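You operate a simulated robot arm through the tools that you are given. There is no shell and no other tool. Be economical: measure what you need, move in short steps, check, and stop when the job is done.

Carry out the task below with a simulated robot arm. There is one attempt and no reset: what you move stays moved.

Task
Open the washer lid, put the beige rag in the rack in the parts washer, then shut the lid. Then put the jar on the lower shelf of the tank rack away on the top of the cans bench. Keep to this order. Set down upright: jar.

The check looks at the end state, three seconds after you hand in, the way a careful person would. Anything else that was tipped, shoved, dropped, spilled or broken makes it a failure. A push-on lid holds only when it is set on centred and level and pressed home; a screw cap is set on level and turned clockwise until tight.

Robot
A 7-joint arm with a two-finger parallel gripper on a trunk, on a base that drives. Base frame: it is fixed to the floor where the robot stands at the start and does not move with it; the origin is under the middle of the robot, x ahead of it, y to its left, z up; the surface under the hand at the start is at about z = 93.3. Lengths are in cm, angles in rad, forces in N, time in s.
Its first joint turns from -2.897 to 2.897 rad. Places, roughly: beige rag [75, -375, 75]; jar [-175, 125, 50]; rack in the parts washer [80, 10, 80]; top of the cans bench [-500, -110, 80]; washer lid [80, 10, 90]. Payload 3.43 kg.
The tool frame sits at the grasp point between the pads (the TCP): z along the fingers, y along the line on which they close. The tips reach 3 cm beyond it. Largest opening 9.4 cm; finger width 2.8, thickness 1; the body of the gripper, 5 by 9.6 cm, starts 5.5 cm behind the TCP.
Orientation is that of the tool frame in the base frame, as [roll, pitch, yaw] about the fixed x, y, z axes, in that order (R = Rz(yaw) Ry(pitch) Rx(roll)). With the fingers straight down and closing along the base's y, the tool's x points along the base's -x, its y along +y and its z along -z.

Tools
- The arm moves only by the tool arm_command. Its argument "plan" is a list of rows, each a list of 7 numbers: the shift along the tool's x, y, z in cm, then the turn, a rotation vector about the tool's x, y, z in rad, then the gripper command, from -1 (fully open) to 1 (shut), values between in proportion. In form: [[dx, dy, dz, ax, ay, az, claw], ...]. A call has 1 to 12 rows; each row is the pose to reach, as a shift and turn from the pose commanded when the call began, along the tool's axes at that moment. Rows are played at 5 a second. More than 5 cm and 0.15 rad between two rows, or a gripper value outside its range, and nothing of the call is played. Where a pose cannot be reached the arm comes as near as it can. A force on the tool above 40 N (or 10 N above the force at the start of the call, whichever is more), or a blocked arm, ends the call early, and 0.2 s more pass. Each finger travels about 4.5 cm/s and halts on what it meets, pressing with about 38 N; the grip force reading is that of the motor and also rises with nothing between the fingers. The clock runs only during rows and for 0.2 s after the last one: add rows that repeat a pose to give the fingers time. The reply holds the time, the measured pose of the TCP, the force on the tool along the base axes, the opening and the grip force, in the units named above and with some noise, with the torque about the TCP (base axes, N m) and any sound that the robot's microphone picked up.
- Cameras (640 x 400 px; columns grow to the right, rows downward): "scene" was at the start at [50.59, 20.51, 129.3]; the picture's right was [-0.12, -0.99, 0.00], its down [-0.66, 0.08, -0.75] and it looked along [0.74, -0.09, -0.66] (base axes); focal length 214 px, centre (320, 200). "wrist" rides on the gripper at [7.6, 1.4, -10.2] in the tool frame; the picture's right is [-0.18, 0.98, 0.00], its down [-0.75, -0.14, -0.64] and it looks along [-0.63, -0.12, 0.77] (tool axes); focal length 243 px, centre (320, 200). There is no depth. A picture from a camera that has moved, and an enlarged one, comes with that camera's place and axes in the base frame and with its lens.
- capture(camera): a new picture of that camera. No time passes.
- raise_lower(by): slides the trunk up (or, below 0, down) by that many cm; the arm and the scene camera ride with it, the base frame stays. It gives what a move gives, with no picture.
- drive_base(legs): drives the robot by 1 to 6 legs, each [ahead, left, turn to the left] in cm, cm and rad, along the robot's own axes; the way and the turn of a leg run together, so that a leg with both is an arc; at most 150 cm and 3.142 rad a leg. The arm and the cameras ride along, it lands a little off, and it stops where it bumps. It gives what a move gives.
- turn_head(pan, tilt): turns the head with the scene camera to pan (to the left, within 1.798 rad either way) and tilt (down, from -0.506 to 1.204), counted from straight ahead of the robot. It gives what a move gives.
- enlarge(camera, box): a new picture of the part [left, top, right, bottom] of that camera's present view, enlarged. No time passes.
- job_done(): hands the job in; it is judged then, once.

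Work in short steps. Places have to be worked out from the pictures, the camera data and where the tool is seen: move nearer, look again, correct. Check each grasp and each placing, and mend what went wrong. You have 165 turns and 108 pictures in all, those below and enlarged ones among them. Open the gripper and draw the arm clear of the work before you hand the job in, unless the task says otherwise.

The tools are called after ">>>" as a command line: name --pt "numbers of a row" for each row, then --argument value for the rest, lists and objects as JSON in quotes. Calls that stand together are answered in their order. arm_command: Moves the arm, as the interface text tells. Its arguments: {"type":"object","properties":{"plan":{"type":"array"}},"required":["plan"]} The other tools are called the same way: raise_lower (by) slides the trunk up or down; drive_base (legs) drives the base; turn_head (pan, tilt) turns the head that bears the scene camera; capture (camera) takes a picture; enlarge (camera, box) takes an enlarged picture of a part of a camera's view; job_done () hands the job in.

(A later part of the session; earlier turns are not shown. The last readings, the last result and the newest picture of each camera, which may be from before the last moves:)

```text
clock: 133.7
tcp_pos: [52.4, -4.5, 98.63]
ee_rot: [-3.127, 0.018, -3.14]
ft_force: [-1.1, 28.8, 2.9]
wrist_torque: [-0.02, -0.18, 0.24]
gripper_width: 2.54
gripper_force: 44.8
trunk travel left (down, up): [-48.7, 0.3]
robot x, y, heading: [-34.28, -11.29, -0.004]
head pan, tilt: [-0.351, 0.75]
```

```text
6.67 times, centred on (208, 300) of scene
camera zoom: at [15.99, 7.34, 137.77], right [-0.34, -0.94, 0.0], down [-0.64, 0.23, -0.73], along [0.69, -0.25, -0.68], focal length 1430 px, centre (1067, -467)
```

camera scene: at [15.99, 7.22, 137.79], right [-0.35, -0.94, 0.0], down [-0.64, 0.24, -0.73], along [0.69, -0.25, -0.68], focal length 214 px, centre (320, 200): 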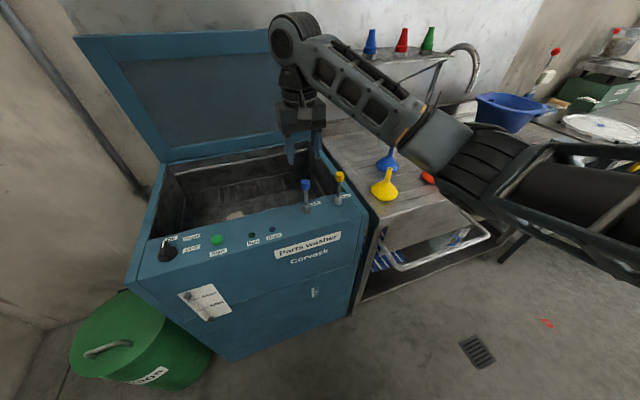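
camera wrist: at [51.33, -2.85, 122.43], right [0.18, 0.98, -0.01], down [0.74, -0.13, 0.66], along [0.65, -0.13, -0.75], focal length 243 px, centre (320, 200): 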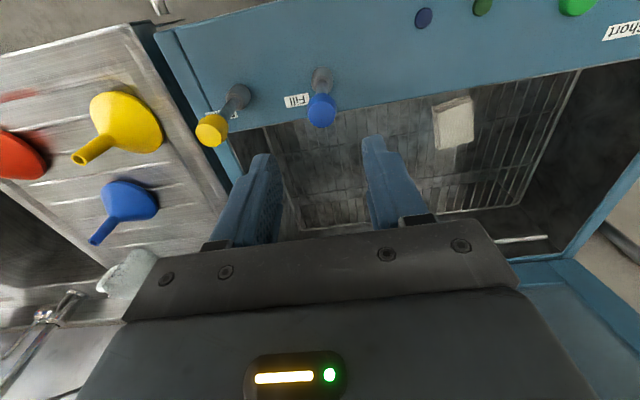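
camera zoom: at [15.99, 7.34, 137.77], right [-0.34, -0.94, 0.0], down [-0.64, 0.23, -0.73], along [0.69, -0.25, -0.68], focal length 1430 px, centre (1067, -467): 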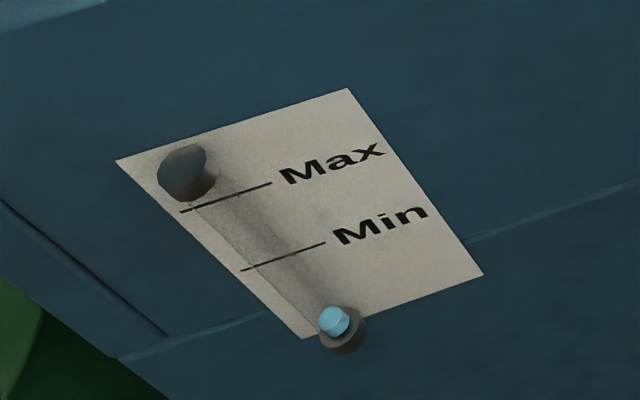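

The column is rising slowly. Hold longer, easing the side load a little.

>>> arm_command --pt "0 0.3 0 0 0 0 1" --pt "0 0.3 0 0 0 0 1" --pt "0 0.3 0 0 0 0 1" --pt "0 0.3 0 0 0 0 1" --pt "0 0.3 0 0 0 0 1" --pt "0 0.3 0 0 0 0 1" --pt "0 0.3 0 0 0 0 1" --pt "0 0.3 0 0 0 0 1" --pt "0 0.3 0 0 0 0 1" --pt "0 0.3 0 0 0 0 1"

>>> enlarge --camera "scene" --box '[160, 270, 256, 330]'

```text
clock: 135.9
tcp_pos: [52.52, -4.47, 98.7]
ee_rot: [-3.124, 0.019, 3.14]
ft_force: [-11.6, -16.8, -2.7]
wrist_torque: [0.07, 0.77, -0.06]
gripper_width: 2.55
gripper_force: 44.6
trunk travel left (down, up): [-48.7, 0.3]
robot x, y, heading: [-33.97, -11.37, -0.006]
head pan, tilt: [-0.351, 0.75]
```

```text
6.67 times, centred on (208, 300) of scene
camera zoom: at [15.98, 7.17, 137.8], right [-0.35, -0.94, 0.0], down [-0.64, 0.24, -0.73], along [0.69, -0.25, -0.68], focal length 1430 px, centre (1067, -467)
```

zoom: 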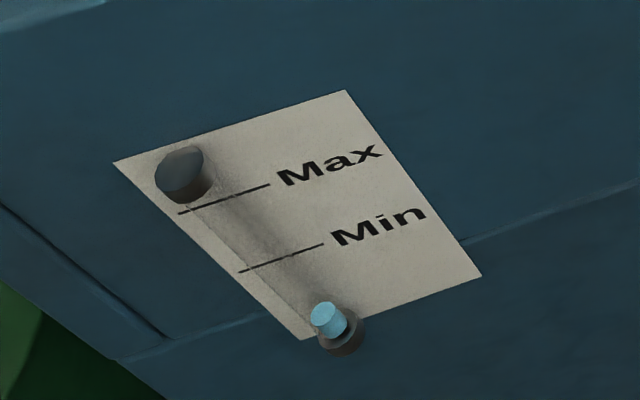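

About 5 px/s rise; it needs roughly 17 s more to sit between Min and Max. Holding in several calls.

>>> arm_command --pt "0 -0.1 0 0 0 0 1" --pt "0 -0.1 0 0 0 0 1" --pt "0 -0.1 0 0 0 0 1" --pt "0 -0.1 0 0 0 0 1" --pt "0 -0.1 0 0 0 0 1" --pt "0 -0.1 0 0 0 0 1" --pt "0 -0.1 0 0 0 0 1" --pt "0 -0.1 0 0 0 0 1" --pt "0 -0.1 0 0 0 0 1" --pt "0 -0.1 0 0 0 0 1" --pt "0 -0.1 0 0 0 0 1" --pt "0 -0.1 0 0 0 0 1"

>>> arm_command --pt "0 0 0 0 0 0 1" --pt "0 0 0 0 0 0 1" --pt "0 0 0 0 0 0 1" --pt "0 0 0 0 0 0 1" --pt "0 0 0 0 0 0 1" --pt "0 0 0 0 0 0 1" --pt "0 0 0 0 0 0 1" --pt "0 0 0 0 0 0 1" --pt "0 0 0 0 0 0 1" --pt "0 0 0 0 0 0 1" --pt "0 0 0 0 0 0 1" --pt "0 0 0 0 0 0 1"

>>> enlarge --camera "scene" --box '[160, 270, 256, 330]'

```text
clock: 138.5
tcp_pos: [52.51, -4.35, 98.79]
ee_rot: [-3.129, 0.019, -3.141]
ft_force: [-7.4, -16.3, -6.1]
wrist_torque: [0.06, 0.8, -0.04]
gripper_width: 2.52
gripper_force: 45.7
trunk travel left (down, up): [-48.7, 0.3]
robot x, y, heading: [-33.86, -11.49, -0.002]
head pan, tilt: [-0.351, 0.75]
```

```text
clock: 141.1
tcp_pos: [52.47, -4.51, 98.64]
ee_rot: [-3.126, 0.018, -3.141]
ft_force: [-1.7, -16.0, -3.3]
wrist_torque: [0.07, 0.29, -0.02]
gripper_width: 2.56
gripper_force: 44.5
trunk travel left (down, up): [-48.7, 0.3]
robot x, y, heading: [-34.03, -11.31, 0.001]
head pan, tilt: [-0.351, 0.75]
```

```text
6.67 times, centred on (208, 300) of scene
camera zoom: at [16.01, 7.19, 137.79], right [-0.35, -0.94, 0.0], down [-0.64, 0.24, -0.73], along [0.69, -0.25, -0.68], focal length 1430 px, centre (1067, -467)
```

zoom: 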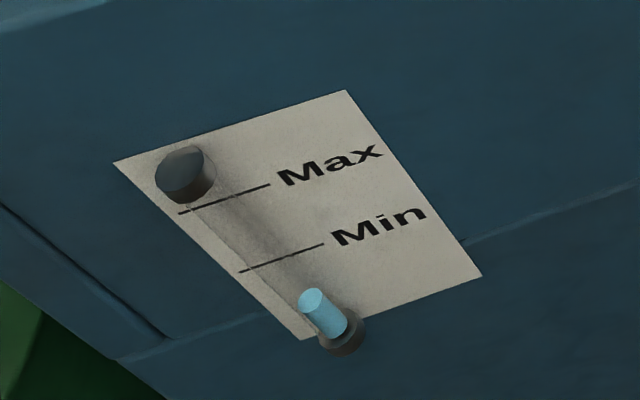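

About 28 s more is needed, so I'll let the lever stay open by itself and use that time to close the lid. Release the knob, rise and turn the tool toward the handle-grip orientation.

>>> arm_command --pt "0 0 0 0 0 0 0.2" --pt "0 0 0 0 0 0 0" --pt "0 0 -3 0 0 0 0" --pt "0 0 -7 0 0 0 0" --pt "1 0 -11.5 0 0 0.14 0.3" --pt "2 0 -16 0 0 0.28 0.3" --pt "3 0 -20.5 0 0 0.42 0.3" --pt "4 0 -25 0 0 0.56 0.3" --pt "5 0 -29.5 0 0 0.7 0.3" --pt "6 0 -34 0 0 0.84 0.3" --pt "7 0 -38.5 0 0 0.98 0.3" --pt "8 0 -42 0 0 1.12 0.3"

>>> enlarge --camera "scene" --box '[140, 130, 380, 330]'

```text
clock: 143.7
tcp_pos: [43.88, -3.81, 140.62]
ee_rot: [3.132, 0.021, 2.018]
ft_force: [0.7, 0.4, -0.1]
wrist_torque: [0.0, 0.01, 0.01]
gripper_width: 3.29
gripper_force: 0.1
trunk travel left (down, up): [-48.7, 0.3]
robot x, y, heading: [-33.95, -11.19, -0.004]
head pan, tilt: [-0.351, 0.75]
```

```text
2.00 times, centred on (260, 230) of scene
camera zoom: at [16.02, 7.24, 137.77], right [-0.35, -0.94, 0.0], down [-0.64, 0.24, -0.73], along [0.69, -0.25, -0.68], focal length 429 px, centre (440, 140)
```

zoom: 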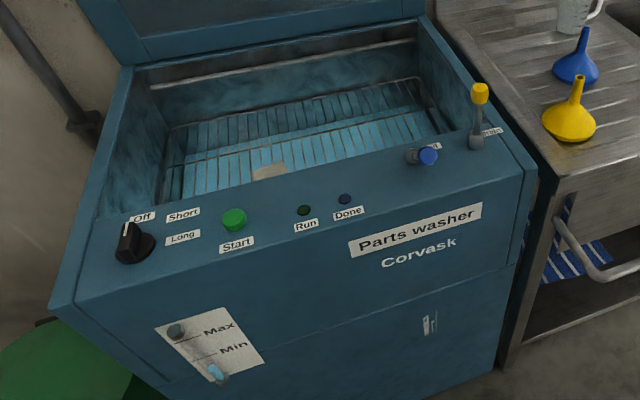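

The lever stays open. Drive to in front of the lid, finishing the turn afterward.

>>> drive_base --legs '[[0, 11.2, 0.003], [31, 0, 0]]'

>>> arm_command --pt "0 0 0 0 0 0.15 0.3" --pt "0 0 0 0 0 0.3 0.3" --pt "0 0 0 0 0 0.447 0.3"

```text
clock: 146.6
tcp_pos: [74.95, 7.26, 140.56]
ee_rot: [3.132, 0.023, 2.022]
ft_force: [-0.4, -0.7, 0.0]
wrist_torque: [-0.01, 0.01, 0.01]
gripper_width: 3.33
gripper_force: 0.0
trunk travel left (down, up): [-48.7, 0.3]
robot x, y, heading: [-3.0, -0.35, -0.001]
head pan, tilt: [-0.351, 0.75]
```

```text
clock: 147.4
tcp_pos: [75.0, 7.26, 140.58]
ee_rot: [3.122, 0.014, 1.573]
ft_force: [0.8, -1.1, 0.1]
wrist_torque: [-0.02, 0.03, -0.02]
gripper_width: 3.3
gripper_force: 0.0
trunk travel left (down, up): [-48.7, 0.3]
robot x, y, heading: [-2.67, -0.21, 0.002]
head pan, tilt: [-0.351, 0.75]
```

Extend over the lid edge to above the bar.

>>> arm_command --pt "0.4 4.5 0 0 0 0 0.3" --pt "0.8 9 0 0 0 0 0.3" --pt "1.2 13.5 0 0 0 0 0.3" --pt "1.6 18 0.5 0 0 0 0.3" --pt "2 22 1.5 0 0 0 0.3" --pt "2 26.1 2.5 0 0 0 0.3" --pt "2 26.1 2.5 0 0 0 0.3"

>>> capture --camera "wrist"

```text
clock: 149.0
tcp_pos: [100.41, 9.05, 138.32]
ee_rot: [3.123, 0.016, 1.575]
ft_force: [-0.7, 0.2, -0.7]
wrist_torque: [0.02, -0.01, 0.01]
gripper_width: 3.28
gripper_force: 0.0
out of reach, approached as far as the arm can: row 6, 7
trunk travel left (down, up): [-48.7, 0.3]
robot x, y, heading: [-2.81, -0.14, -0.0]
head pan, tilt: [-0.351, 0.75]
```

```text
37 pictures are left
camera wrist: at [101.64, 16.94, 148.45], right [0.98, -0.18, 0.02], down [-0.15, -0.74, 0.65], along [-0.1, -0.64, -0.76], focal length 243 px, centre (320, 200)
```

wrist: 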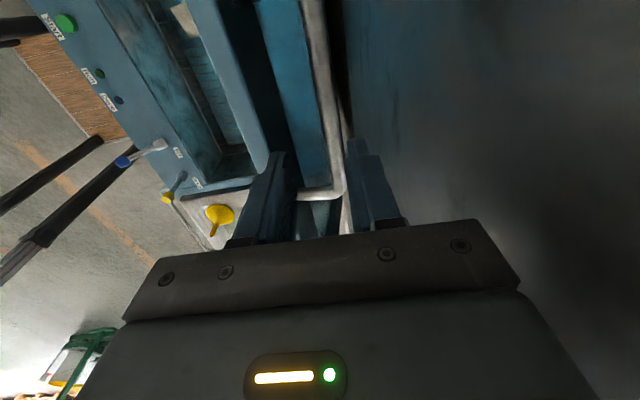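

The bar is at x 101.4; I'm 1 cm short, so nudge the base forward 1 cm and lower with the trunk.

>>> drive_base --legs '[[1, 0, 0]]'

>>> raise_lower --by -5

>>> capture --camera "wrist"

```text
clock: 149.7
tcp_pos: [101.36, 8.99, 138.38]
ee_rot: [3.122, 0.014, 1.574]
ft_force: [-0.4, -0.7, 0.3]
wrist_torque: [-0.01, -0.06, -0.01]
gripper_width: 3.26
gripper_force: 0.0
trunk travel left (down, up): [-48.7, 0.3]
robot x, y, heading: [-2.09, -0.08, -0.003]
head pan, tilt: [-0.351, 0.75]
```

```text
clock: 150.6
tcp_pos: [101.57, 8.97, 133.39]
ee_rot: [3.123, 0.017, 1.575]
ft_force: [0.4, 0.5, 0.6]
wrist_torque: [0.0, 0.01, 0.01]
gripper_width: 3.29
gripper_force: 0.1
trunk travel left (down, up): [-43.7, 5.3]
robot x, y, heading: [-1.46, -0.21, -0.001]
head pan, tilt: [-0.351, 0.75]
```

```text
36 pictures are left
camera wrist: at [102.68, 16.8, 143.45], right [0.98, -0.18, 0.02], down [-0.15, -0.74, 0.65], along [-0.1, -0.64, -0.76], focal length 243 px, centre (320, 200)
```

wrist: 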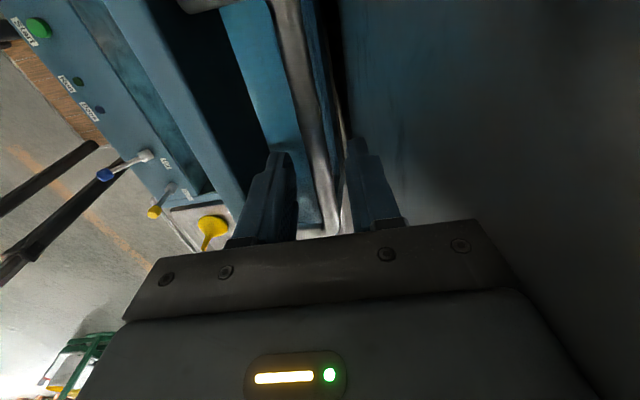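

Aligned. Lower 3.7 cm more and close on the bar.

>>> raise_lower --by -3.7

>>> arm_command --pt "0 0 0 0 0 0 1" --pt "0 0 0 0 0 0 1" --pt "0 0 0 0 0 0 1"

```text
clock: 151.4
tcp_pos: [101.4, 8.97, 129.56]
ee_rot: [3.124, 0.016, 1.574]
ft_force: [-0.4, 0.0, -0.1]
wrist_torque: [-0.03, 0.01, 0.01]
gripper_width: 3.28
gripper_force: 0.0
trunk travel left (down, up): [-40.0, 9.0]
robot x, y, heading: [-1.91, -0.3, -0.002]
head pan, tilt: [-0.351, 0.75]
```

```text
clock: 152.2
tcp_pos: [101.41, 8.91, 129.76]
ee_rot: [3.123, 0.015, 1.574]
ft_force: [2.0, -0.6, 1.4]
wrist_torque: [-0.08, -0.03, 0.58]
gripper_width: 1.83
gripper_force: 45.3
trunk travel left (down, up): [-40.0, 9.0]
robot x, y, heading: [-1.67, 0.05, 0.001]
head pan, tilt: [-0.351, 0.75]
```

Bar gripped. Pull the lid by driving back in two short legs.

>>> drive_base --legs '[[-4, 0, 0]]'

>>> arm_command --pt "0 -1 0.5 0 0 0 1" --pt "0 -2.5 0.9 0 0 0 1" --pt "0 -4 1.4 0 0 0 1"

>>> drive_base --legs '[[-2, 0, 0]]'

```text
clock: 153.1
tcp_pos: [97.49, 8.92, 129.37]
ee_rot: [3.126, 0.017, 1.574]
ft_force: [3.8, 1.6, -20.5]
wrist_torque: [-0.4, 0.03, 0.6]
gripper_width: 1.85
gripper_force: 45.7
trunk travel left (down, up): [-40.0, 9.0]
robot x, y, heading: [-5.94, -0.35, 0.0]
head pan, tilt: [-0.351, 0.75]
```

```text
clock: 153.9
tcp_pos: [93.25, 9.02, 128.37]
ee_rot: [3.123, 0.014, 1.577]
ft_force: [-9.4, -3.4, 33.6]
wrist_torque: [0.01, 0.0, 0.82]
gripper_width: 1.76
gripper_force: 45.2
trunk travel left (down, up): [-40.0, 9.0]
robot x, y, heading: [-5.64, -0.04, 0.002]
head pan, tilt: [-0.351, 0.75]
```

```text
clock: 154.7
tcp_pos: [91.48, 8.87, 127.68]
ee_rot: [3.127, 0.015, 1.572]
ft_force: [1.6, 4.7, -10.3]
wrist_torque: [0.61, 0.02, 0.55]
gripper_width: 1.84
gripper_force: 44.8
trunk travel left (down, up): [-40.0, 9.0]
robot x, y, heading: [-7.85, -0.39, -0.002]
head pan, tilt: [-0.351, 0.75]
```

Following the arc down with the arm, half-way.

>>> arm_command --pt "0 -1.8 0.6 0 0 0 1" --pt "0 -3.6 1.4 0 0 0 1" --pt "0 -5.4 2.2 0 0 0 1" --pt "0 -7.1 3.1 0 0 0 1" --pt "0 -8.8 4.2 0 0 0 1" --pt "0 -10.4 5.3 0 0 0 1" --pt "0 -12 6.5 0 0 0 1" --pt "0 -13.5 7.8 0 0 0 1" --pt "0 -14.9 9.1 0 0 0 1" --pt "0 -16.2 10.5 0 0 0 1" --pt "0 -17.5 12 0 0 0 1" --pt "0 -18.7 13.6 0 0 0 1"

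```text
clock: 157.3
tcp_pos: [72.76, 8.84, 114.01]
ee_rot: [3.127, 0.013, 1.575]
ft_force: [-25.2, 19.9, 17.9]
wrist_torque: [0.21, -0.03, 0.18]
gripper_width: 1.83
gripper_force: 45.3
trunk travel left (down, up): [-40.0, 9.0]
robot x, y, heading: [-8.57, -0.32, -0.005]
head pan, tilt: [-0.351, 0.75]
```

Continue the arc down to shut.

>>> arm_command --pt "0 -1.3 1.5 0 0 0 1" --pt "0 -2.3 3.1 0 0 0 1" --pt "0 -3.3 4.8 0 0 0 1" --pt "0 -4.1 6.6 0 0 0 1" --pt "0 -4.9 8.4 0 0 0 1" --pt "0 -5.5 10.3 0 0 0 1" --pt "0 -6.1 12.2 0 0 0 1" --pt "0 -6.6 14.1 0 0 0 1" --pt "0 -6.8 15.4 0 0 0 1" --pt "0 -6.9 16.6 0 0 0 1" --pt "0 -6.9 16.6 0 0 0 1"

>>> capture --camera "scene"

```text
clock: 159.4
tcp_pos: [66.11, 8.53, 98.15]
ee_rot: [3.138, 0.014, 1.579]
ft_force: [-13.4, 0.4, -0.9]
wrist_torque: [0.01, -0.13, -0.43]
gripper_width: 1.85
gripper_force: 44.8
trunk travel left (down, up): [-40.0, 9.0]
robot x, y, heading: [-8.0, -0.17, -0.001]
head pan, tilt: [-0.351, 0.75]
stopped in row 10: the force on the tool passed its limit at 50 N (the readings are from after the stop); the commanded pose is now the measured one
```

```text
35 pictures are left
camera scene: at [42.08, 18.35, 129.08], right [-0.35, -0.94, 0.0], down [-0.64, 0.24, -0.73], along [0.69, -0.25, -0.68], focal length 214 px, centre (320, 200)
```

scene: 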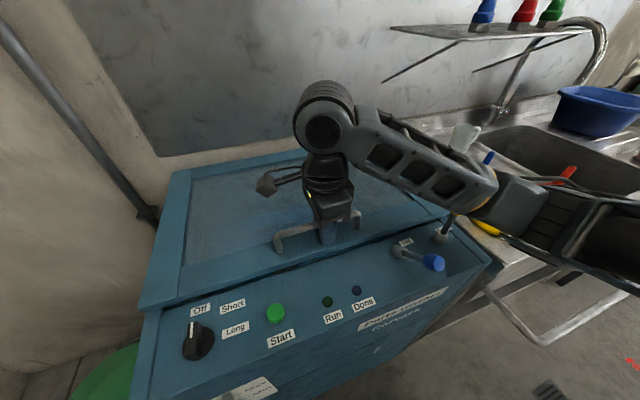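

The lid is down. Open the fingers and rise.

>>> arm_command --pt "0 0 0 0 0 0 0.3" --pt "0 0 0 0 0 0 0" --pt "0 0 0 0 0 0 -0.3" --pt "0 0 -3 0 0 0 -0.3" --pt "0 0 -7 0 0 0 -0.3" --pt "0 -1 -11 0 0 0 0.5" --pt "0 -2 -15 0 0 0 1"

>>> capture --camera "scene"

```text
clock: 161.0
tcp_pos: [64.22, 8.72, 113.24]
ee_rot: [3.138, 0.013, 1.578]
ft_force: [0.2, 0.2, 0.2]
wrist_torque: [0.01, 0.01, -0.01]
gripper_width: 0.97
gripper_force: 0.1
trunk travel left (down, up): [-40.0, 9.0]
robot x, y, heading: [-8.09, -0.24, -0.0]
head pan, tilt: [-0.351, 0.75]
```

```text
34 pictures are left
camera scene: at [42.16, 18.34, 129.07], right [-0.35, -0.94, 0.0], down [-0.64, 0.24, -0.73], along [0.69, -0.25, -0.68], focal length 214 px, centre (320, 200)
```

scene: 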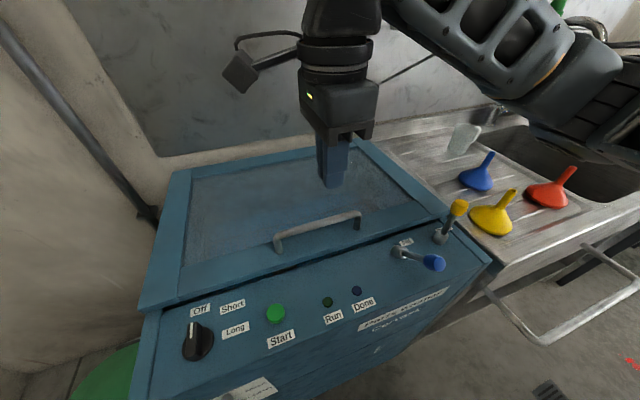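

Lid shut. Now the fill lever: back off so the shut fingers are in front of the blue knob, and check the gauge.

>>> drive_base --legs '[[-26, 0, 0], [0, -13, 0]]'

>>> enlarge --camera "scene" --box '[140, 180, 380, 330]'

```text
clock: 163.7
tcp_pos: [37.82, -4.51, 113.22]
ee_rot: [3.136, 0.013, 1.577]
ft_force: [0.0, 0.2, 0.7]
wrist_torque: [0.0, 0.01, -0.01]
gripper_width: 0.0
gripper_force: 32.9
trunk travel left (down, up): [-40.0, 9.0]
robot x, y, heading: [-34.08, -13.3, -0.004]
head pan, tilt: [-0.351, 0.75]
```

```text
2.67 times, centred on (260, 255) of scene
camera zoom: at [15.98, 5.26, 129.08], right [-0.35, -0.94, 0.0], down [-0.64, 0.24, -0.73], along [0.69, -0.25, -0.68], focal length 572 px, centre (480, 53)
```

zoom: 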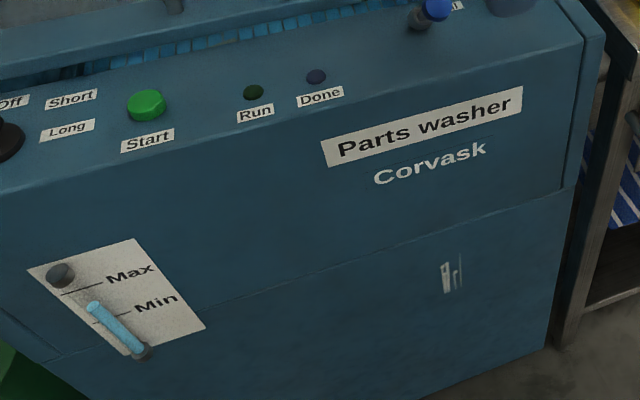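

The level has just passed Min. Lower the fingers in front of the blue knob and push it up along its arc.

>>> arm_command --pt "0 4 2.8 0 0 0 1" --pt "0 7 6.5 0 0 0 1" --pt "0 9 10 0 0 0 1" --pt "0 11 13.2 0 0 0 1" --pt "0 12 13.2 0 0 0 1"

>>> enlarge --camera "scene" --box '[140, 160, 400, 330]'

```text
clock: 164.9
tcp_pos: [49.91, -4.57, 99.87]
ee_rot: [3.135, 0.015, 1.576]
ft_force: [-1.1, 0.2, 0.6]
wrist_torque: [0.0, -0.04, 0.01]
gripper_width: 0.0
gripper_force: 32.8
trunk travel left (down, up): [-40.0, 9.0]
robot x, y, heading: [-34.18, -13.42, -0.003]
head pan, tilt: [-0.351, 0.75]
```

```text
2.35 times, centred on (270, 245) of scene
camera zoom: at [15.97, 5.25, 129.09], right [-0.35, -0.94, 0.0], down [-0.64, 0.24, -0.73], along [0.69, -0.25, -0.68], focal length 505 px, centre (438, 94)
```

zoom: 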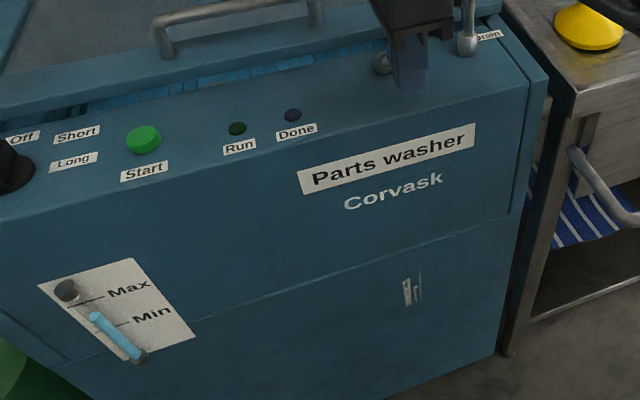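

In position. Hold 0.8 s more, then push along the arc.

>>> arm_command --pt "0 0 0 0 0 0 1" --pt "0 0 0 0 0 0 1" --pt "0 0 0 0 0 0 1" --pt "0 0 0 0 0 0 1" --pt "0 0.9 -0.8 0 0 0 1" --pt "0 1.7 -1.7 0 0 0 1" --pt "0 2.9 -2.6 0 0 0 1" --pt "0 4.2 -3.2 0 0 0 1" --pt "0 5.6 -3.5 0 0 0 1" --pt "0 6.6 -3.6 0 0 0 1" --pt "0 7.2 -3.6 0 0 0 1"

>>> capture --camera "scene"

```text
clock: 167.3
tcp_pos: [56.95, -4.41, 103.52]
ee_rot: [-3.141, 0.015, 1.58]
ft_force: [-27.0, -2.7, 0.9]
wrist_torque: [-0.04, 0.47, -0.02]
gripper_width: 0.0
gripper_force: 33.1
trunk travel left (down, up): [-40.0, 9.0]
robot x, y, heading: [-33.76, -13.07, -0.006]
head pan, tilt: [-0.351, 0.75]
```

```text
31 pictures are left
camera scene: at [15.86, 5.25, 129.13], right [-0.35, -0.94, 0.0], down [-0.64, 0.24, -0.73], along [0.69, -0.25, -0.68], focal length 214 px, centre (320, 200)
```

scene: 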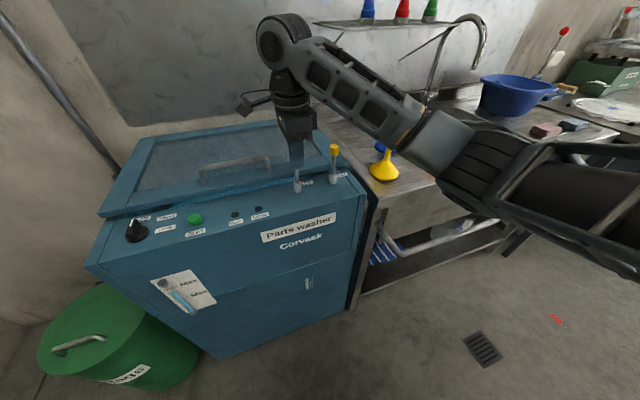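

Fill lever upright again and the level reads between Min and Max. The lid still shows a small gap at the front, so I'll press it home. Back off and rise first.

>>> arm_command --pt "0 -2 0 0 0 0 1" --pt "0 -4 -2 0 0 0 1" --pt "0 -4 -6 0 0 0 1" --pt "0 -4 -10 0 0 0 1" --pt "0 -4 -13 0 0 0 1"

>>> drive_base --legs '[[0, 13, 0], [18, 0, 0.005]]'

>>> capture --camera "wrist"

>>> capture --camera "scene"

```text
clock: 168.5
tcp_pos: [53.17, -4.28, 116.57]
ee_rot: [3.137, 0.013, 1.576]
ft_force: [-0.7, -0.3, 0.6]
wrist_torque: [0.0, -0.01, 0.02]
gripper_width: 0.01
gripper_force: 32.8
trunk travel left (down, up): [-40.0, 9.0]
robot x, y, heading: [-34.2, -13.4, -0.004]
head pan, tilt: [-0.351, 0.75]
```

```text
clock: 170.9
tcp_pos: [71.2, 9.04, 116.65]
ee_rot: [3.136, 0.014, 1.58]
ft_force: [-0.5, -0.4, -1.2]
wrist_torque: [-0.01, 0.0, 0.02]
gripper_width: 0.0
gripper_force: 33.2
trunk travel left (down, up): [-40.0, 9.0]
robot x, y, heading: [-15.93, -0.17, -0.003]
head pan, tilt: [-0.351, 0.75]
```

```text
30 pictures are left
camera wrist: at [72.54, 16.91, 126.66], right [0.98, -0.17, 0.01], down [-0.14, -0.75, 0.65], along [-0.11, -0.64, -0.76], focal length 243 px, centre (320, 200)
```

wrist: 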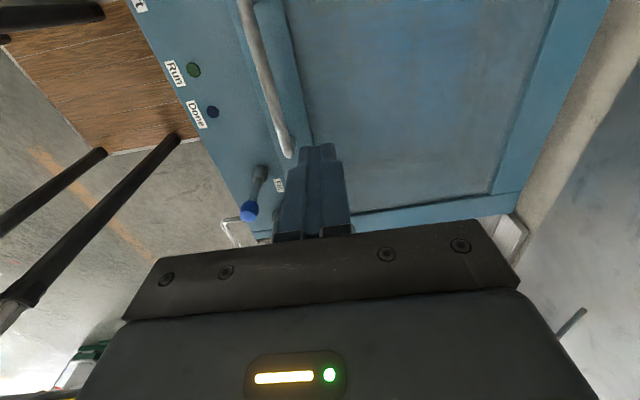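

```text
29 pictures are left
camera scene: at [34.06, 18.48, 129.09], right [-0.34, -0.94, 0.0], down [-0.64, 0.23, -0.73], along [0.69, -0.25, -0.68], focal length 214 px, centre (320, 200)
```

scene: 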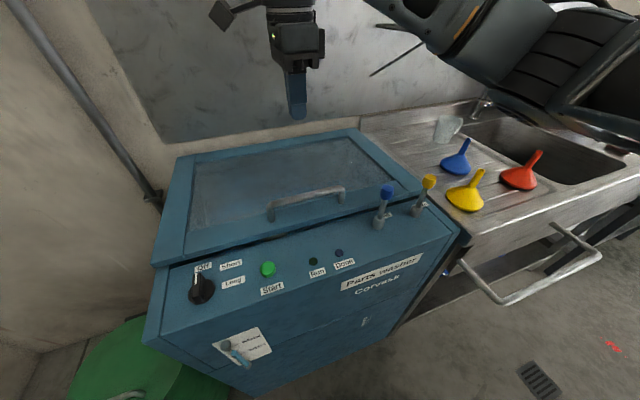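

Press down with the shut fingers just behind the bar, stopping on force.

>>> arm_command --pt "0 -1 4 0 0 0 1" --pt "0 -2.2 8 0 0 0 1" --pt "0 -2.2 12 0 0 0 1" --pt "0 -2.2 16 0 0 0 1" --pt "0 -2.2 17.5 0 0 0 1" --pt "0 -2.2 18.5 0 0 0 1" --pt "0 -2.2 19.3 0 0 0 1" --pt "0 -2.2 20 0 0 0 1" --pt "0 -2.2 20.7 0 0 0 1" --pt "0 -2.2 21.4 0 0 0 1"

>>> capture --camera "scene"

```text
clock: 172.8
tcp_pos: [69.26, 8.76, 97.06]
ee_rot: [3.127, 0.012, 1.583]
ft_force: [-9.7, -1.3, 20.3]
wrist_torque: [0.28, 0.35, 0.18]
gripper_width: 0.0
gripper_force: 33.3
trunk travel left (down, up): [-40.0, 9.0]
robot x, y, heading: [-16.15, -0.04, 0.0]
head pan, tilt: [-0.351, 0.75]
stopped in row 9: the force on the tool passed its limit at 49 N (the readings are from after the stop); the commanded pose is now the measured one
```

```text
28 pictures are left
camera scene: at [33.95, 18.48, 129.15], right [-0.34, -0.94, 0.0], down [-0.64, 0.23, -0.73], along [0.69, -0.25, -0.68], focal length 214 px, centre (320, 200)
```

scene: 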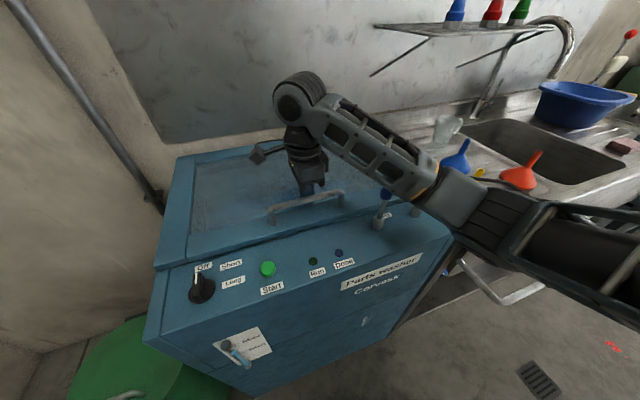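

The dark gap at the front is gone. Rise straight up and verify.

>>> arm_command --pt "0 0 -3 0 0 0 1" --pt "0 0 -7 0 0 0 1" --pt "0 0 -11 0 0 0 1" --pt "0 0 -15 0 0 0 1" --pt "0 0 -19 0 0 0 1" --pt "0 0 -23 0 0 0 1"

>>> enlarge --camera "scene" --box '[140, 110, 460, 370]'

```text
clock: 174.2
tcp_pos: [69.0, 9.05, 119.61]
ee_rot: [3.13, 0.013, 1.582]
ft_force: [-0.4, 0.3, -0.4]
wrist_torque: [0.04, -0.01, 0.0]
gripper_width: 0.0
gripper_force: 33.0
trunk travel left (down, up): [-40.0, 9.0]
robot x, y, heading: [-16.07, 0.01, 0.004]
head pan, tilt: [-0.351, 0.75]
```

```text
1.54 times, centred on (300, 240) of scene
camera zoom: at [34.08, 18.49, 129.07], right [-0.34, -0.94, 0.0], down [-0.64, 0.23, -0.73], along [0.69, -0.25, -0.68], focal length 330 px, centre (351, 138)
```

zoom: 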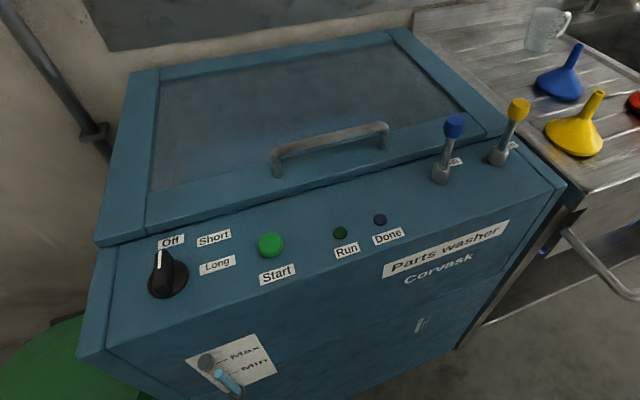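

The lid is shut, rag inside, levers upright, level restored. Now the jar: back away and turn left to face the tank rack side.

>>> drive_base --legs '[[-84, -20, 0], [0, 0, 1.57]]'

>>> turn_head --pan 0.5 --tilt 0.5

>>> capture --camera "scene"

```text
clock: 182.6
tcp_pos: [-108.79, 64.51, 119.8]
ee_rot: [3.13, 0.011, -3.137]
ft_force: [-0.2, 0.8, 0.7]
wrist_torque: [-0.01, 0.01, 0.03]
gripper_width: 0.02
gripper_force: 33.2
trunk travel left (down, up): [-40.0, 9.0]
robot x, y, heading: [-100.32, -20.68, 1.564]
head pan, tilt: [-0.351, 0.75]
```

```text
clock: 183.8
tcp_pos: [-108.82, 64.53, 119.75]
ee_rot: [3.13, 0.012, -3.138]
ft_force: [0.5, 0.1, 1.0]
wrist_torque: [0.0, -0.02, 0.0]
gripper_width: 0.0
gripper_force: 33.2
trunk travel left (down, up): [-40.0, 9.0]
robot x, y, heading: [-100.2, -20.86, 1.563]
head pan, tilt: [0.499, 0.499]
```

```text
26 pictures are left
camera scene: at [-125.7, 29.88, 131.28], right [0.88, 0.47, 0.0], down [0.23, -0.42, -0.88], along [-0.41, 0.77, -0.48], focal length 214 px, centre (320, 200)
```

scene: 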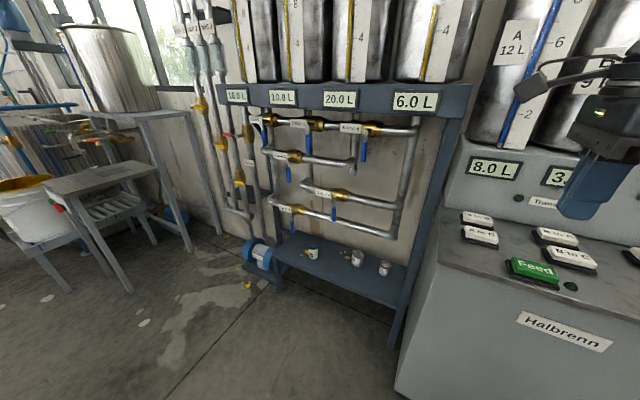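

The tank rack's lower blue shelf holds a few small things. Zooming in.

>>> enlarge --camera "scene" --box '[260, 215, 420, 315]'

```text
4.00 times, centred on (340, 265) of scene
camera zoom: at [-125.7, 29.88, 131.28], right [0.88, 0.47, 0.0], down [0.23, -0.42, -0.88], along [-0.41, 0.77, -0.48], focal length 858 px, centre (240, -60)
```

zoom: 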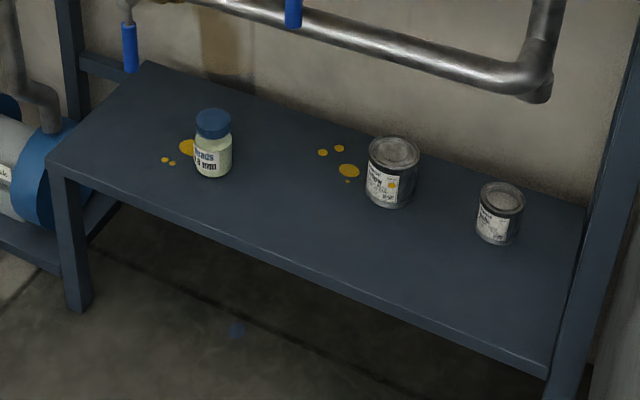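

The jar is the blue-capped one, at about (−167.5, 102) if the shelf is near z 50; pipes run behind it. I'll drive left to face it and rotate the tool so the fingers close along x.

>>> drive_base --legs '[[0, 59, 0.006]]'

>>> arm_command --pt "0 0 0 0 0 -0.14 0" --pt "0 0 0 0 0 -0.28 -0.5" --pt "0 0 0 0 0 -0.42 -1" --pt "0 0 0 0 0 -0.56 -1" --pt "0 0 0 0 0 -0.7 -1" --pt "0 0 0 0 0 -0.84 -1" --pt "0 0 0 0 0 -0.98 -1" --pt "0 0 0 0 0 -1.12 -1" --pt "0 0 0 0 0 -1.26 -1" --pt "0 0 0 0 0 -1.4 -1" --pt "0 0 0 0 0 -1.566 -1"

>>> raise_lower --by -39

>>> capture --camera "wrist"

```text
clock: 187.2
tcp_pos: [-169.08, 64.6, 119.68]
ee_rot: [3.13, 0.012, -3.13]
ft_force: [0.0, -0.7, 0.0]
wrist_torque: [-0.02, -0.01, -0.01]
gripper_width: 0.02
gripper_force: 33.3
trunk travel left (down, up): [-40.0, 9.0]
robot x, y, heading: [-159.82, -20.58, 1.576]
head pan, tilt: [0.499, 0.499]
```

```text
refused: row 11 steps farther than a row can; nothing moved
```

```text
clock: 190.9
tcp_pos: [-168.98, 64.45, 80.73]
ee_rot: [3.131, 0.012, -3.13]
ft_force: [-0.1, -0.1, -0.5]
wrist_torque: [-0.01, 0.0, -0.02]
gripper_width: 0.0
gripper_force: 32.7
trunk travel left (down, up): [-1.0, 48.0]
robot x, y, heading: [-160.13, -20.3, 1.571]
head pan, tilt: [0.499, 0.499]
```

```text
24 pictures are left
camera wrist: at [-176.9, 65.86, 90.81], right [0.17, 0.99, 0.01], down [0.75, -0.14, 0.65], along [0.64, -0.1, -0.76], focal length 243 px, centre (320, 200)
```

wrist: 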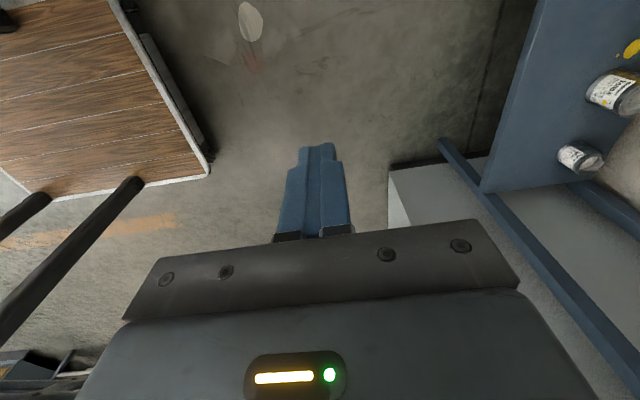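

Redo the turn with smaller steps.

>>> arm_command --pt "0 0 0 0 0 -0.13 0" --pt "0 0 0 0 0 -0.26 -0.5" --pt "0 0 0 0 0 -0.39 -1" --pt "0 0 0 0 0 -0.52 -1" --pt "0 0 0 0 0 -0.65 -1" --pt "0 0 0 0 0 -0.78 -1" --pt "0 0 0 0 0 -0.91 -1" --pt "0 0 0 0 0 -1.04 -1" --pt "0 0 0 0 0 -1.17 -1" --pt "0 0 0 0 0 -1.3 -1" --pt "0 0 0 0 0 -1.43 -1" --pt "0 0 0 0 0 -1.56 -1"

>>> capture --camera "wrist"

>>> turn_head --pan 0.1 --tilt 0.5

>>> capture --camera "scene"

```text
clock: 193.5
tcp_pos: [-169.15, 64.57, 80.78]
ee_rot: [-3.129, 0.011, -1.567]
ft_force: [0.1, 0.3, -0.7]
wrist_torque: [-0.01, 0.0, 0.02]
gripper_width: 9.4
gripper_force: 0.1
trunk travel left (down, up): [-1.0, 48.0]
robot x, y, heading: [-159.83, -20.13, 1.571]
head pan, tilt: [0.499, 0.499]
```

```text
23 pictures are left
camera wrist: at [-170.68, 56.89, 90.77], right [-0.98, 0.18, -0.01], down [0.13, 0.75, 0.65], along [0.12, 0.64, -0.76], focal length 243 px, centre (320, 200)
```

wrist: 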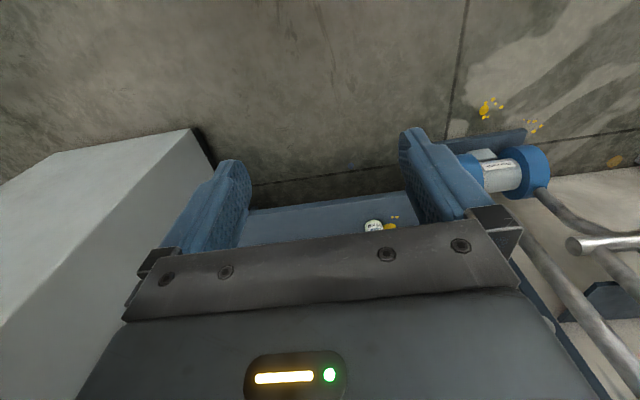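

```text
clock: 194.4
tcp_pos: [-169.2, 64.58, 80.68]
ee_rot: [-3.129, 0.012, -1.568]
ft_force: [0.2, -0.4, 0.1]
wrist_torque: [0.03, -0.02, 0.04]
gripper_width: 9.4
gripper_force: 0.0
trunk travel left (down, up): [-1.0, 48.0]
robot x, y, heading: [-160.05, -20.07, 1.574]
head pan, tilt: [0.099, 0.499]
```

```text
22 pictures are left
camera scene: at [-182.26, 30.88, 92.28], right [0.99, 0.1, 0.0], down [0.05, -0.48, -0.88], along [-0.09, 0.87, -0.48], focal length 214 px, centre (320, 200)
```

scene: 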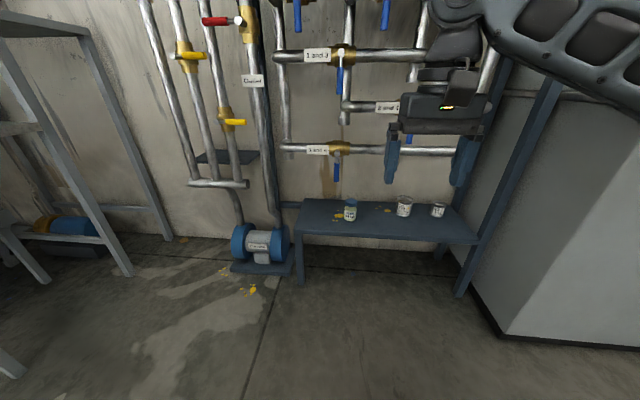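

Triangulated: shelf at z ≈ 37.5, jar at (−175.5, 112.6), about 11 cm high, with a pipe at (y 113, z 70) right above it. So I'll come in from the front with the tool tilted 30° below horizontal: tilt and lower here first.

>>> arm_command --pt "0 0 3 0 -0.131 0 -1" --pt "0 0 6 0 -0.262 0 -1" --pt "0 0 9 0 -0.393 0 -1" --pt "0 0 12 0 -0.524 0 -1" --pt "0 0 15 0 -0.654 0 -1" --pt "0 0 18 0 -0.785 0 -1" --pt "0 0 21 0 -0.916 0 -1" --pt "0 0 24 0 -1.047 0 -1"

>>> capture --camera "wrist"

>>> capture --camera "scene"

```text
clock: 196.2
tcp_pos: [-168.87, 64.95, 56.66]
ee_rot: [-3.116, 1.061, -1.547]
ft_force: [-0.8, 0.3, 0.7]
wrist_torque: [0.03, -0.01, 0.01]
gripper_width: 9.39
gripper_force: 0.0
trunk travel left (down, up): [-1.0, 48.0]
robot x, y, heading: [-159.74, -20.3, 1.575]
head pan, tilt: [0.099, 0.499]
```

```text
21 pictures are left
camera wrist: at [-170.27, 52.24, 54.87], right [-0.98, 0.09, 0.15], down [0.13, -0.19, 0.97], along [0.12, 0.98, 0.18], focal length 243 px, centre (320, 200)
```

wrist: 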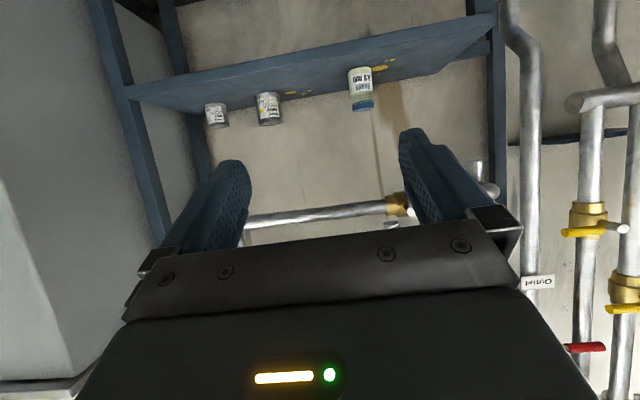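

```text
20 pictures are left
camera scene: at [-182.23, 30.89, 92.3], right [0.99, 0.1, 0.0], down [0.05, -0.48, -0.88], along [-0.09, 0.87, -0.48], focal length 214 px, centre (320, 200)
```

scene: 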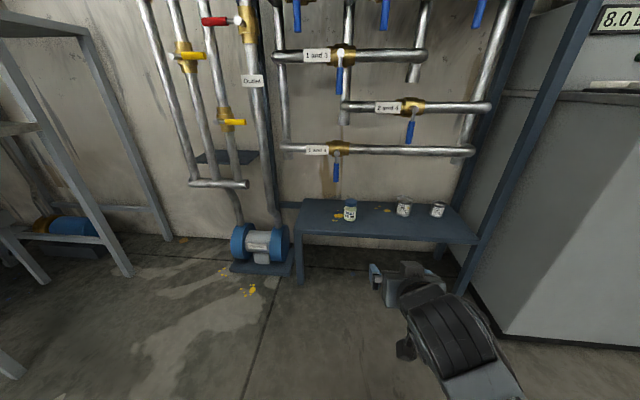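

Jar confirmed at x −175.5, y 112.6, z 37.3–46.5. Lower the hand to z ≈ 43 here in the open.

>>> arm_command --pt "3 0 1.67 0 0 0 -1" --pt "6 0 3.35 0 0 0 -1" --pt "9 0 5 0 0 0 -1" --pt "11.6 0 6.5 0 0 0 -1"

>>> drive_base --legs '[[28, 6.6, 0]]'

>>> capture --camera "wrist"

```text
clock: 197.2
tcp_pos: [-168.71, 64.94, 43.34]
ee_rot: [-3.115, 1.059, -1.546]
ft_force: [-0.8, 0.4, 0.5]
wrist_torque: [0.02, 0.01, -0.01]
gripper_width: 9.41
gripper_force: 0.1
trunk travel left (down, up): [-1.0, 48.0]
robot x, y, heading: [-159.98, -20.35, 1.572]
head pan, tilt: [0.099, 0.499]
```

```text
clock: 199.2
tcp_pos: [-175.37, 93.03, 43.3]
ee_rot: [-3.118, 1.059, -1.548]
ft_force: [-0.7, 0.3, -0.7]
wrist_torque: [0.02, 0.01, -0.04]
gripper_width: 9.38
gripper_force: 0.1
trunk travel left (down, up): [-1.0, 48.0]
robot x, y, heading: [-166.62, 7.64, 1.577]
head pan, tilt: [0.099, 0.499]
```

```text
19 pictures are left
camera wrist: at [-176.77, 80.32, 41.61], right [-0.98, 0.09, 0.15], down [0.13, -0.19, 0.97], along [0.11, 0.98, 0.18], focal length 243 px, centre (320, 200)
```

wrist: 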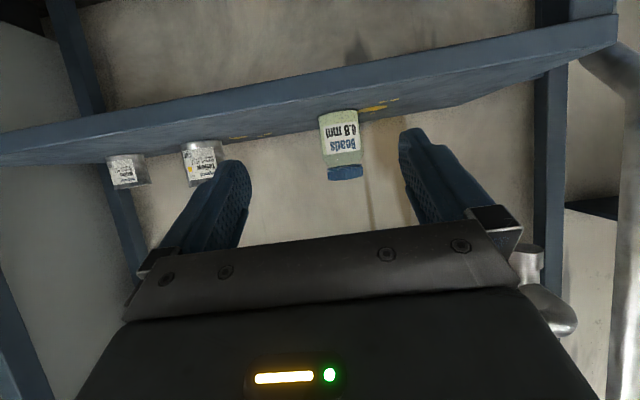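

The jar is at x ≈ −176.8, z 37–45. Drive 10 ahead and 1.4 left, then look once more.

>>> drive_base --legs '[[10, 1.4, 0]]'

>>> capture --camera "wrist"

```text
clock: 200.3
tcp_pos: [-176.58, 103.01, 43.36]
ee_rot: [-3.118, 1.058, -1.55]
ft_force: [-0.9, -0.2, -0.8]
wrist_torque: [0.0, -0.04, 0.0]
gripper_width: 9.39
gripper_force: 0.1
trunk travel left (down, up): [-1.0, 48.0]
robot x, y, heading: [-167.92, 17.5, 1.572]
head pan, tilt: [0.099, 0.499]
```

```text
18 pictures are left
camera wrist: at [-178.09, 90.41, 41.61], right [-0.98, 0.09, 0.15], down [0.13, -0.19, 0.97], along [0.12, 0.98, 0.18], focal length 243 px, centre (320, 200)
```

wrist: 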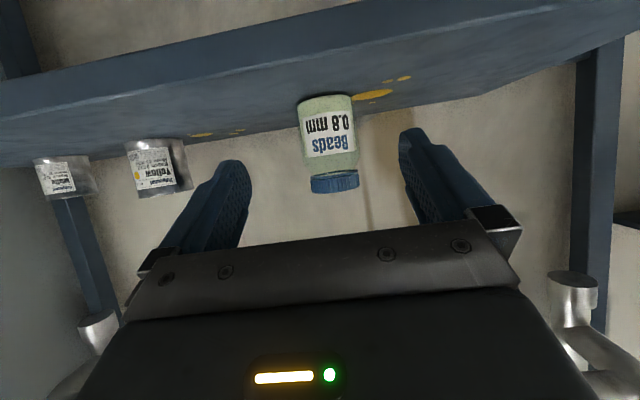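

Aligned. Move in 10 cm forward, 1.5 down, then close.

>>> arm_command --pt "-0.4 0.1 2.3 0 0 0 -1" --pt "-1.2 0.2 4.5 0 0 0 -1" --pt "-2.2 0.4 6.7 0 0 0 -1" --pt "-3.1 0.4 8.5 0 0 0 -1" --pt "-3.5 0.4 9.4 0 0 0 -1" --pt "-3.5 0.4 9.4 0 0 0 0" --pt "-3.5 0.4 9.4 0 0 0 0.6" --pt "-3.5 0.4 9.4 0 0 0 0.8" --pt "-3.5 0.4 9.4 0 0 0 0.8" --pt "-3.5 0.4 9.4 0 0 0 0.8"

>>> capture --camera "wrist"

```text
clock: 202.6
tcp_pos: [-177.13, 112.86, 41.66]
ee_rot: [-3.118, 1.058, -1.551]
ft_force: [4.2, 1.2, 0.8]
wrist_torque: [0.06, -0.01, -0.08]
gripper_width: 5.79
gripper_force: 37.9
trunk travel left (down, up): [-1.0, 48.0]
robot x, y, heading: [-167.61, 17.85, 1.568]
head pan, tilt: [0.099, 0.499]
```

```text
17 pictures are left
camera wrist: at [-178.54, 100.32, 40.08], right [-0.98, 0.09, 0.15], down [0.13, -0.19, 0.97], along [0.12, 0.98, 0.18], focal length 243 px, centre (320, 200)
```

wrist: 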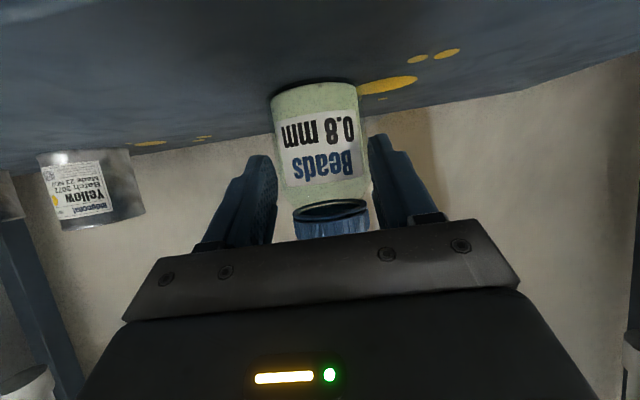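

Jar gripped (5.8 cm). Lift 3 cm and draw it out of the rack.

>>> arm_command --pt "-0.9 0 -0.5 0 0 0 0.8" --pt "-2.6 0 -1.5 0 0 0 0.8" --pt "-1.1 0 -4.1 0 0 0 0.8" --pt "0.9 0 -7.6 0 0 0 0.8" --pt "2.4 0 -10.2 0 0 0 0.8"

>>> capture --camera "wrist"

```text
clock: 203.8
tcp_pos: [-177.16, 102.81, 44.64]
ee_rot: [-3.119, 1.059, -1.547]
ft_force: [0.3, -0.7, -7.2]
wrist_torque: [-0.29, 0.0, -0.01]
gripper_width: 5.76
gripper_force: 37.9
trunk travel left (down, up): [-1.0, 48.0]
robot x, y, heading: [-167.76, 17.88, 1.574]
head pan, tilt: [0.099, 0.499]
```

```text
16 pictures are left
camera wrist: at [-178.5, 90.18, 42.87], right [-0.98, 0.09, 0.15], down [0.13, -0.19, 0.97], along [0.12, 0.98, 0.18], focal length 243 px, centre (320, 200)
```

wrist: 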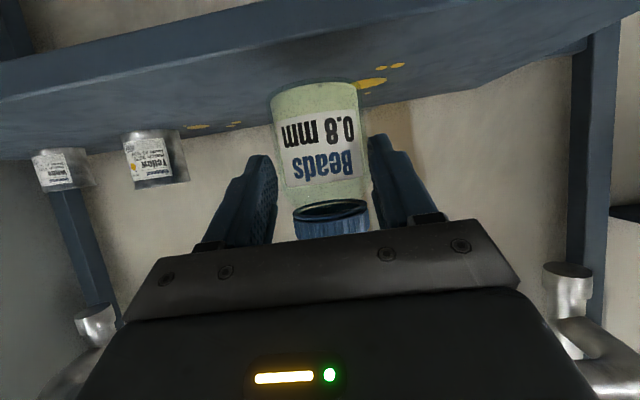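

Jar firmly held. Back out, raise the trunk, turn to face −x and look.

>>> drive_base --legs '[[-70, 0, 0]]'

>>> raise_lower --by 48

>>> drive_base --legs '[[0, 0, 1.57]]'

>>> turn_head --pan 0.1 --tilt 0.3

>>> capture --camera "scene"

```text
clock: 207.5
tcp_pos: [-176.7, 33.93, 44.52]
ee_rot: [-3.117, 1.058, -1.555]
ft_force: [-0.4, -0.7, -6.5]
wrist_torque: [-0.29, 0.03, 0.05]
gripper_width: 5.76
gripper_force: 38.2
trunk travel left (down, up): [-1.0, 48.0]
robot x, y, heading: [-168.44, -51.49, 1.561]
head pan, tilt: [0.099, 0.499]
```

```text
refused: 48 is not a number from -40 to 40
```

```text
clock: 211.7
tcp_pos: [-253.3, -58.99, 44.51]
ee_rot: [-3.117, 1.061, 0.005]
ft_force: [0.2, 0.2, -7.5]
wrist_torque: [0.01, -0.29, -0.02]
gripper_width: 5.68
gripper_force: 38.2
trunk travel left (down, up): [-1.0, 48.0]
robot x, y, heading: [-167.92, -51.06, 3.124]
head pan, tilt: [0.099, 0.499]
```

```text
clock: 212.5
tcp_pos: [-253.15, -59.01, 44.54]
ee_rot: [-3.117, 1.059, 0.005]
ft_force: [-0.7, -0.1, -7.7]
wrist_torque: [-0.01, -0.33, -0.02]
gripper_width: 5.65
gripper_force: 38.3
trunk travel left (down, up): [-1.0, 48.0]
robot x, y, heading: [-167.78, -51.16, 3.124]
head pan, tilt: [0.099, 0.3]
```

```text
15 pictures are left
camera scene: at [-219.84, -72.75, 94.11], right [-0.08, 1.0, 0.0], down [0.3, 0.02, -0.95], along [-0.95, -0.08, -0.3], focal length 214 px, centre (320, 200)
```

scene: 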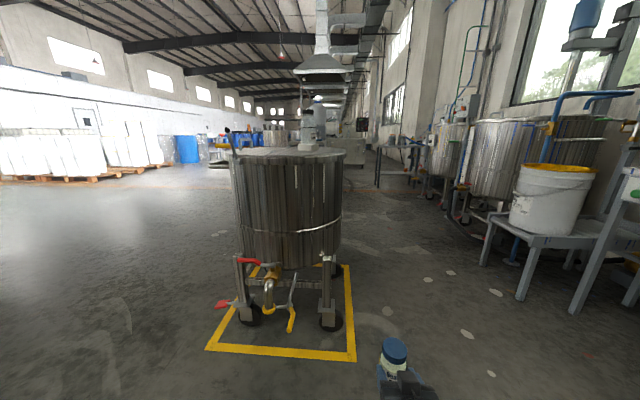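

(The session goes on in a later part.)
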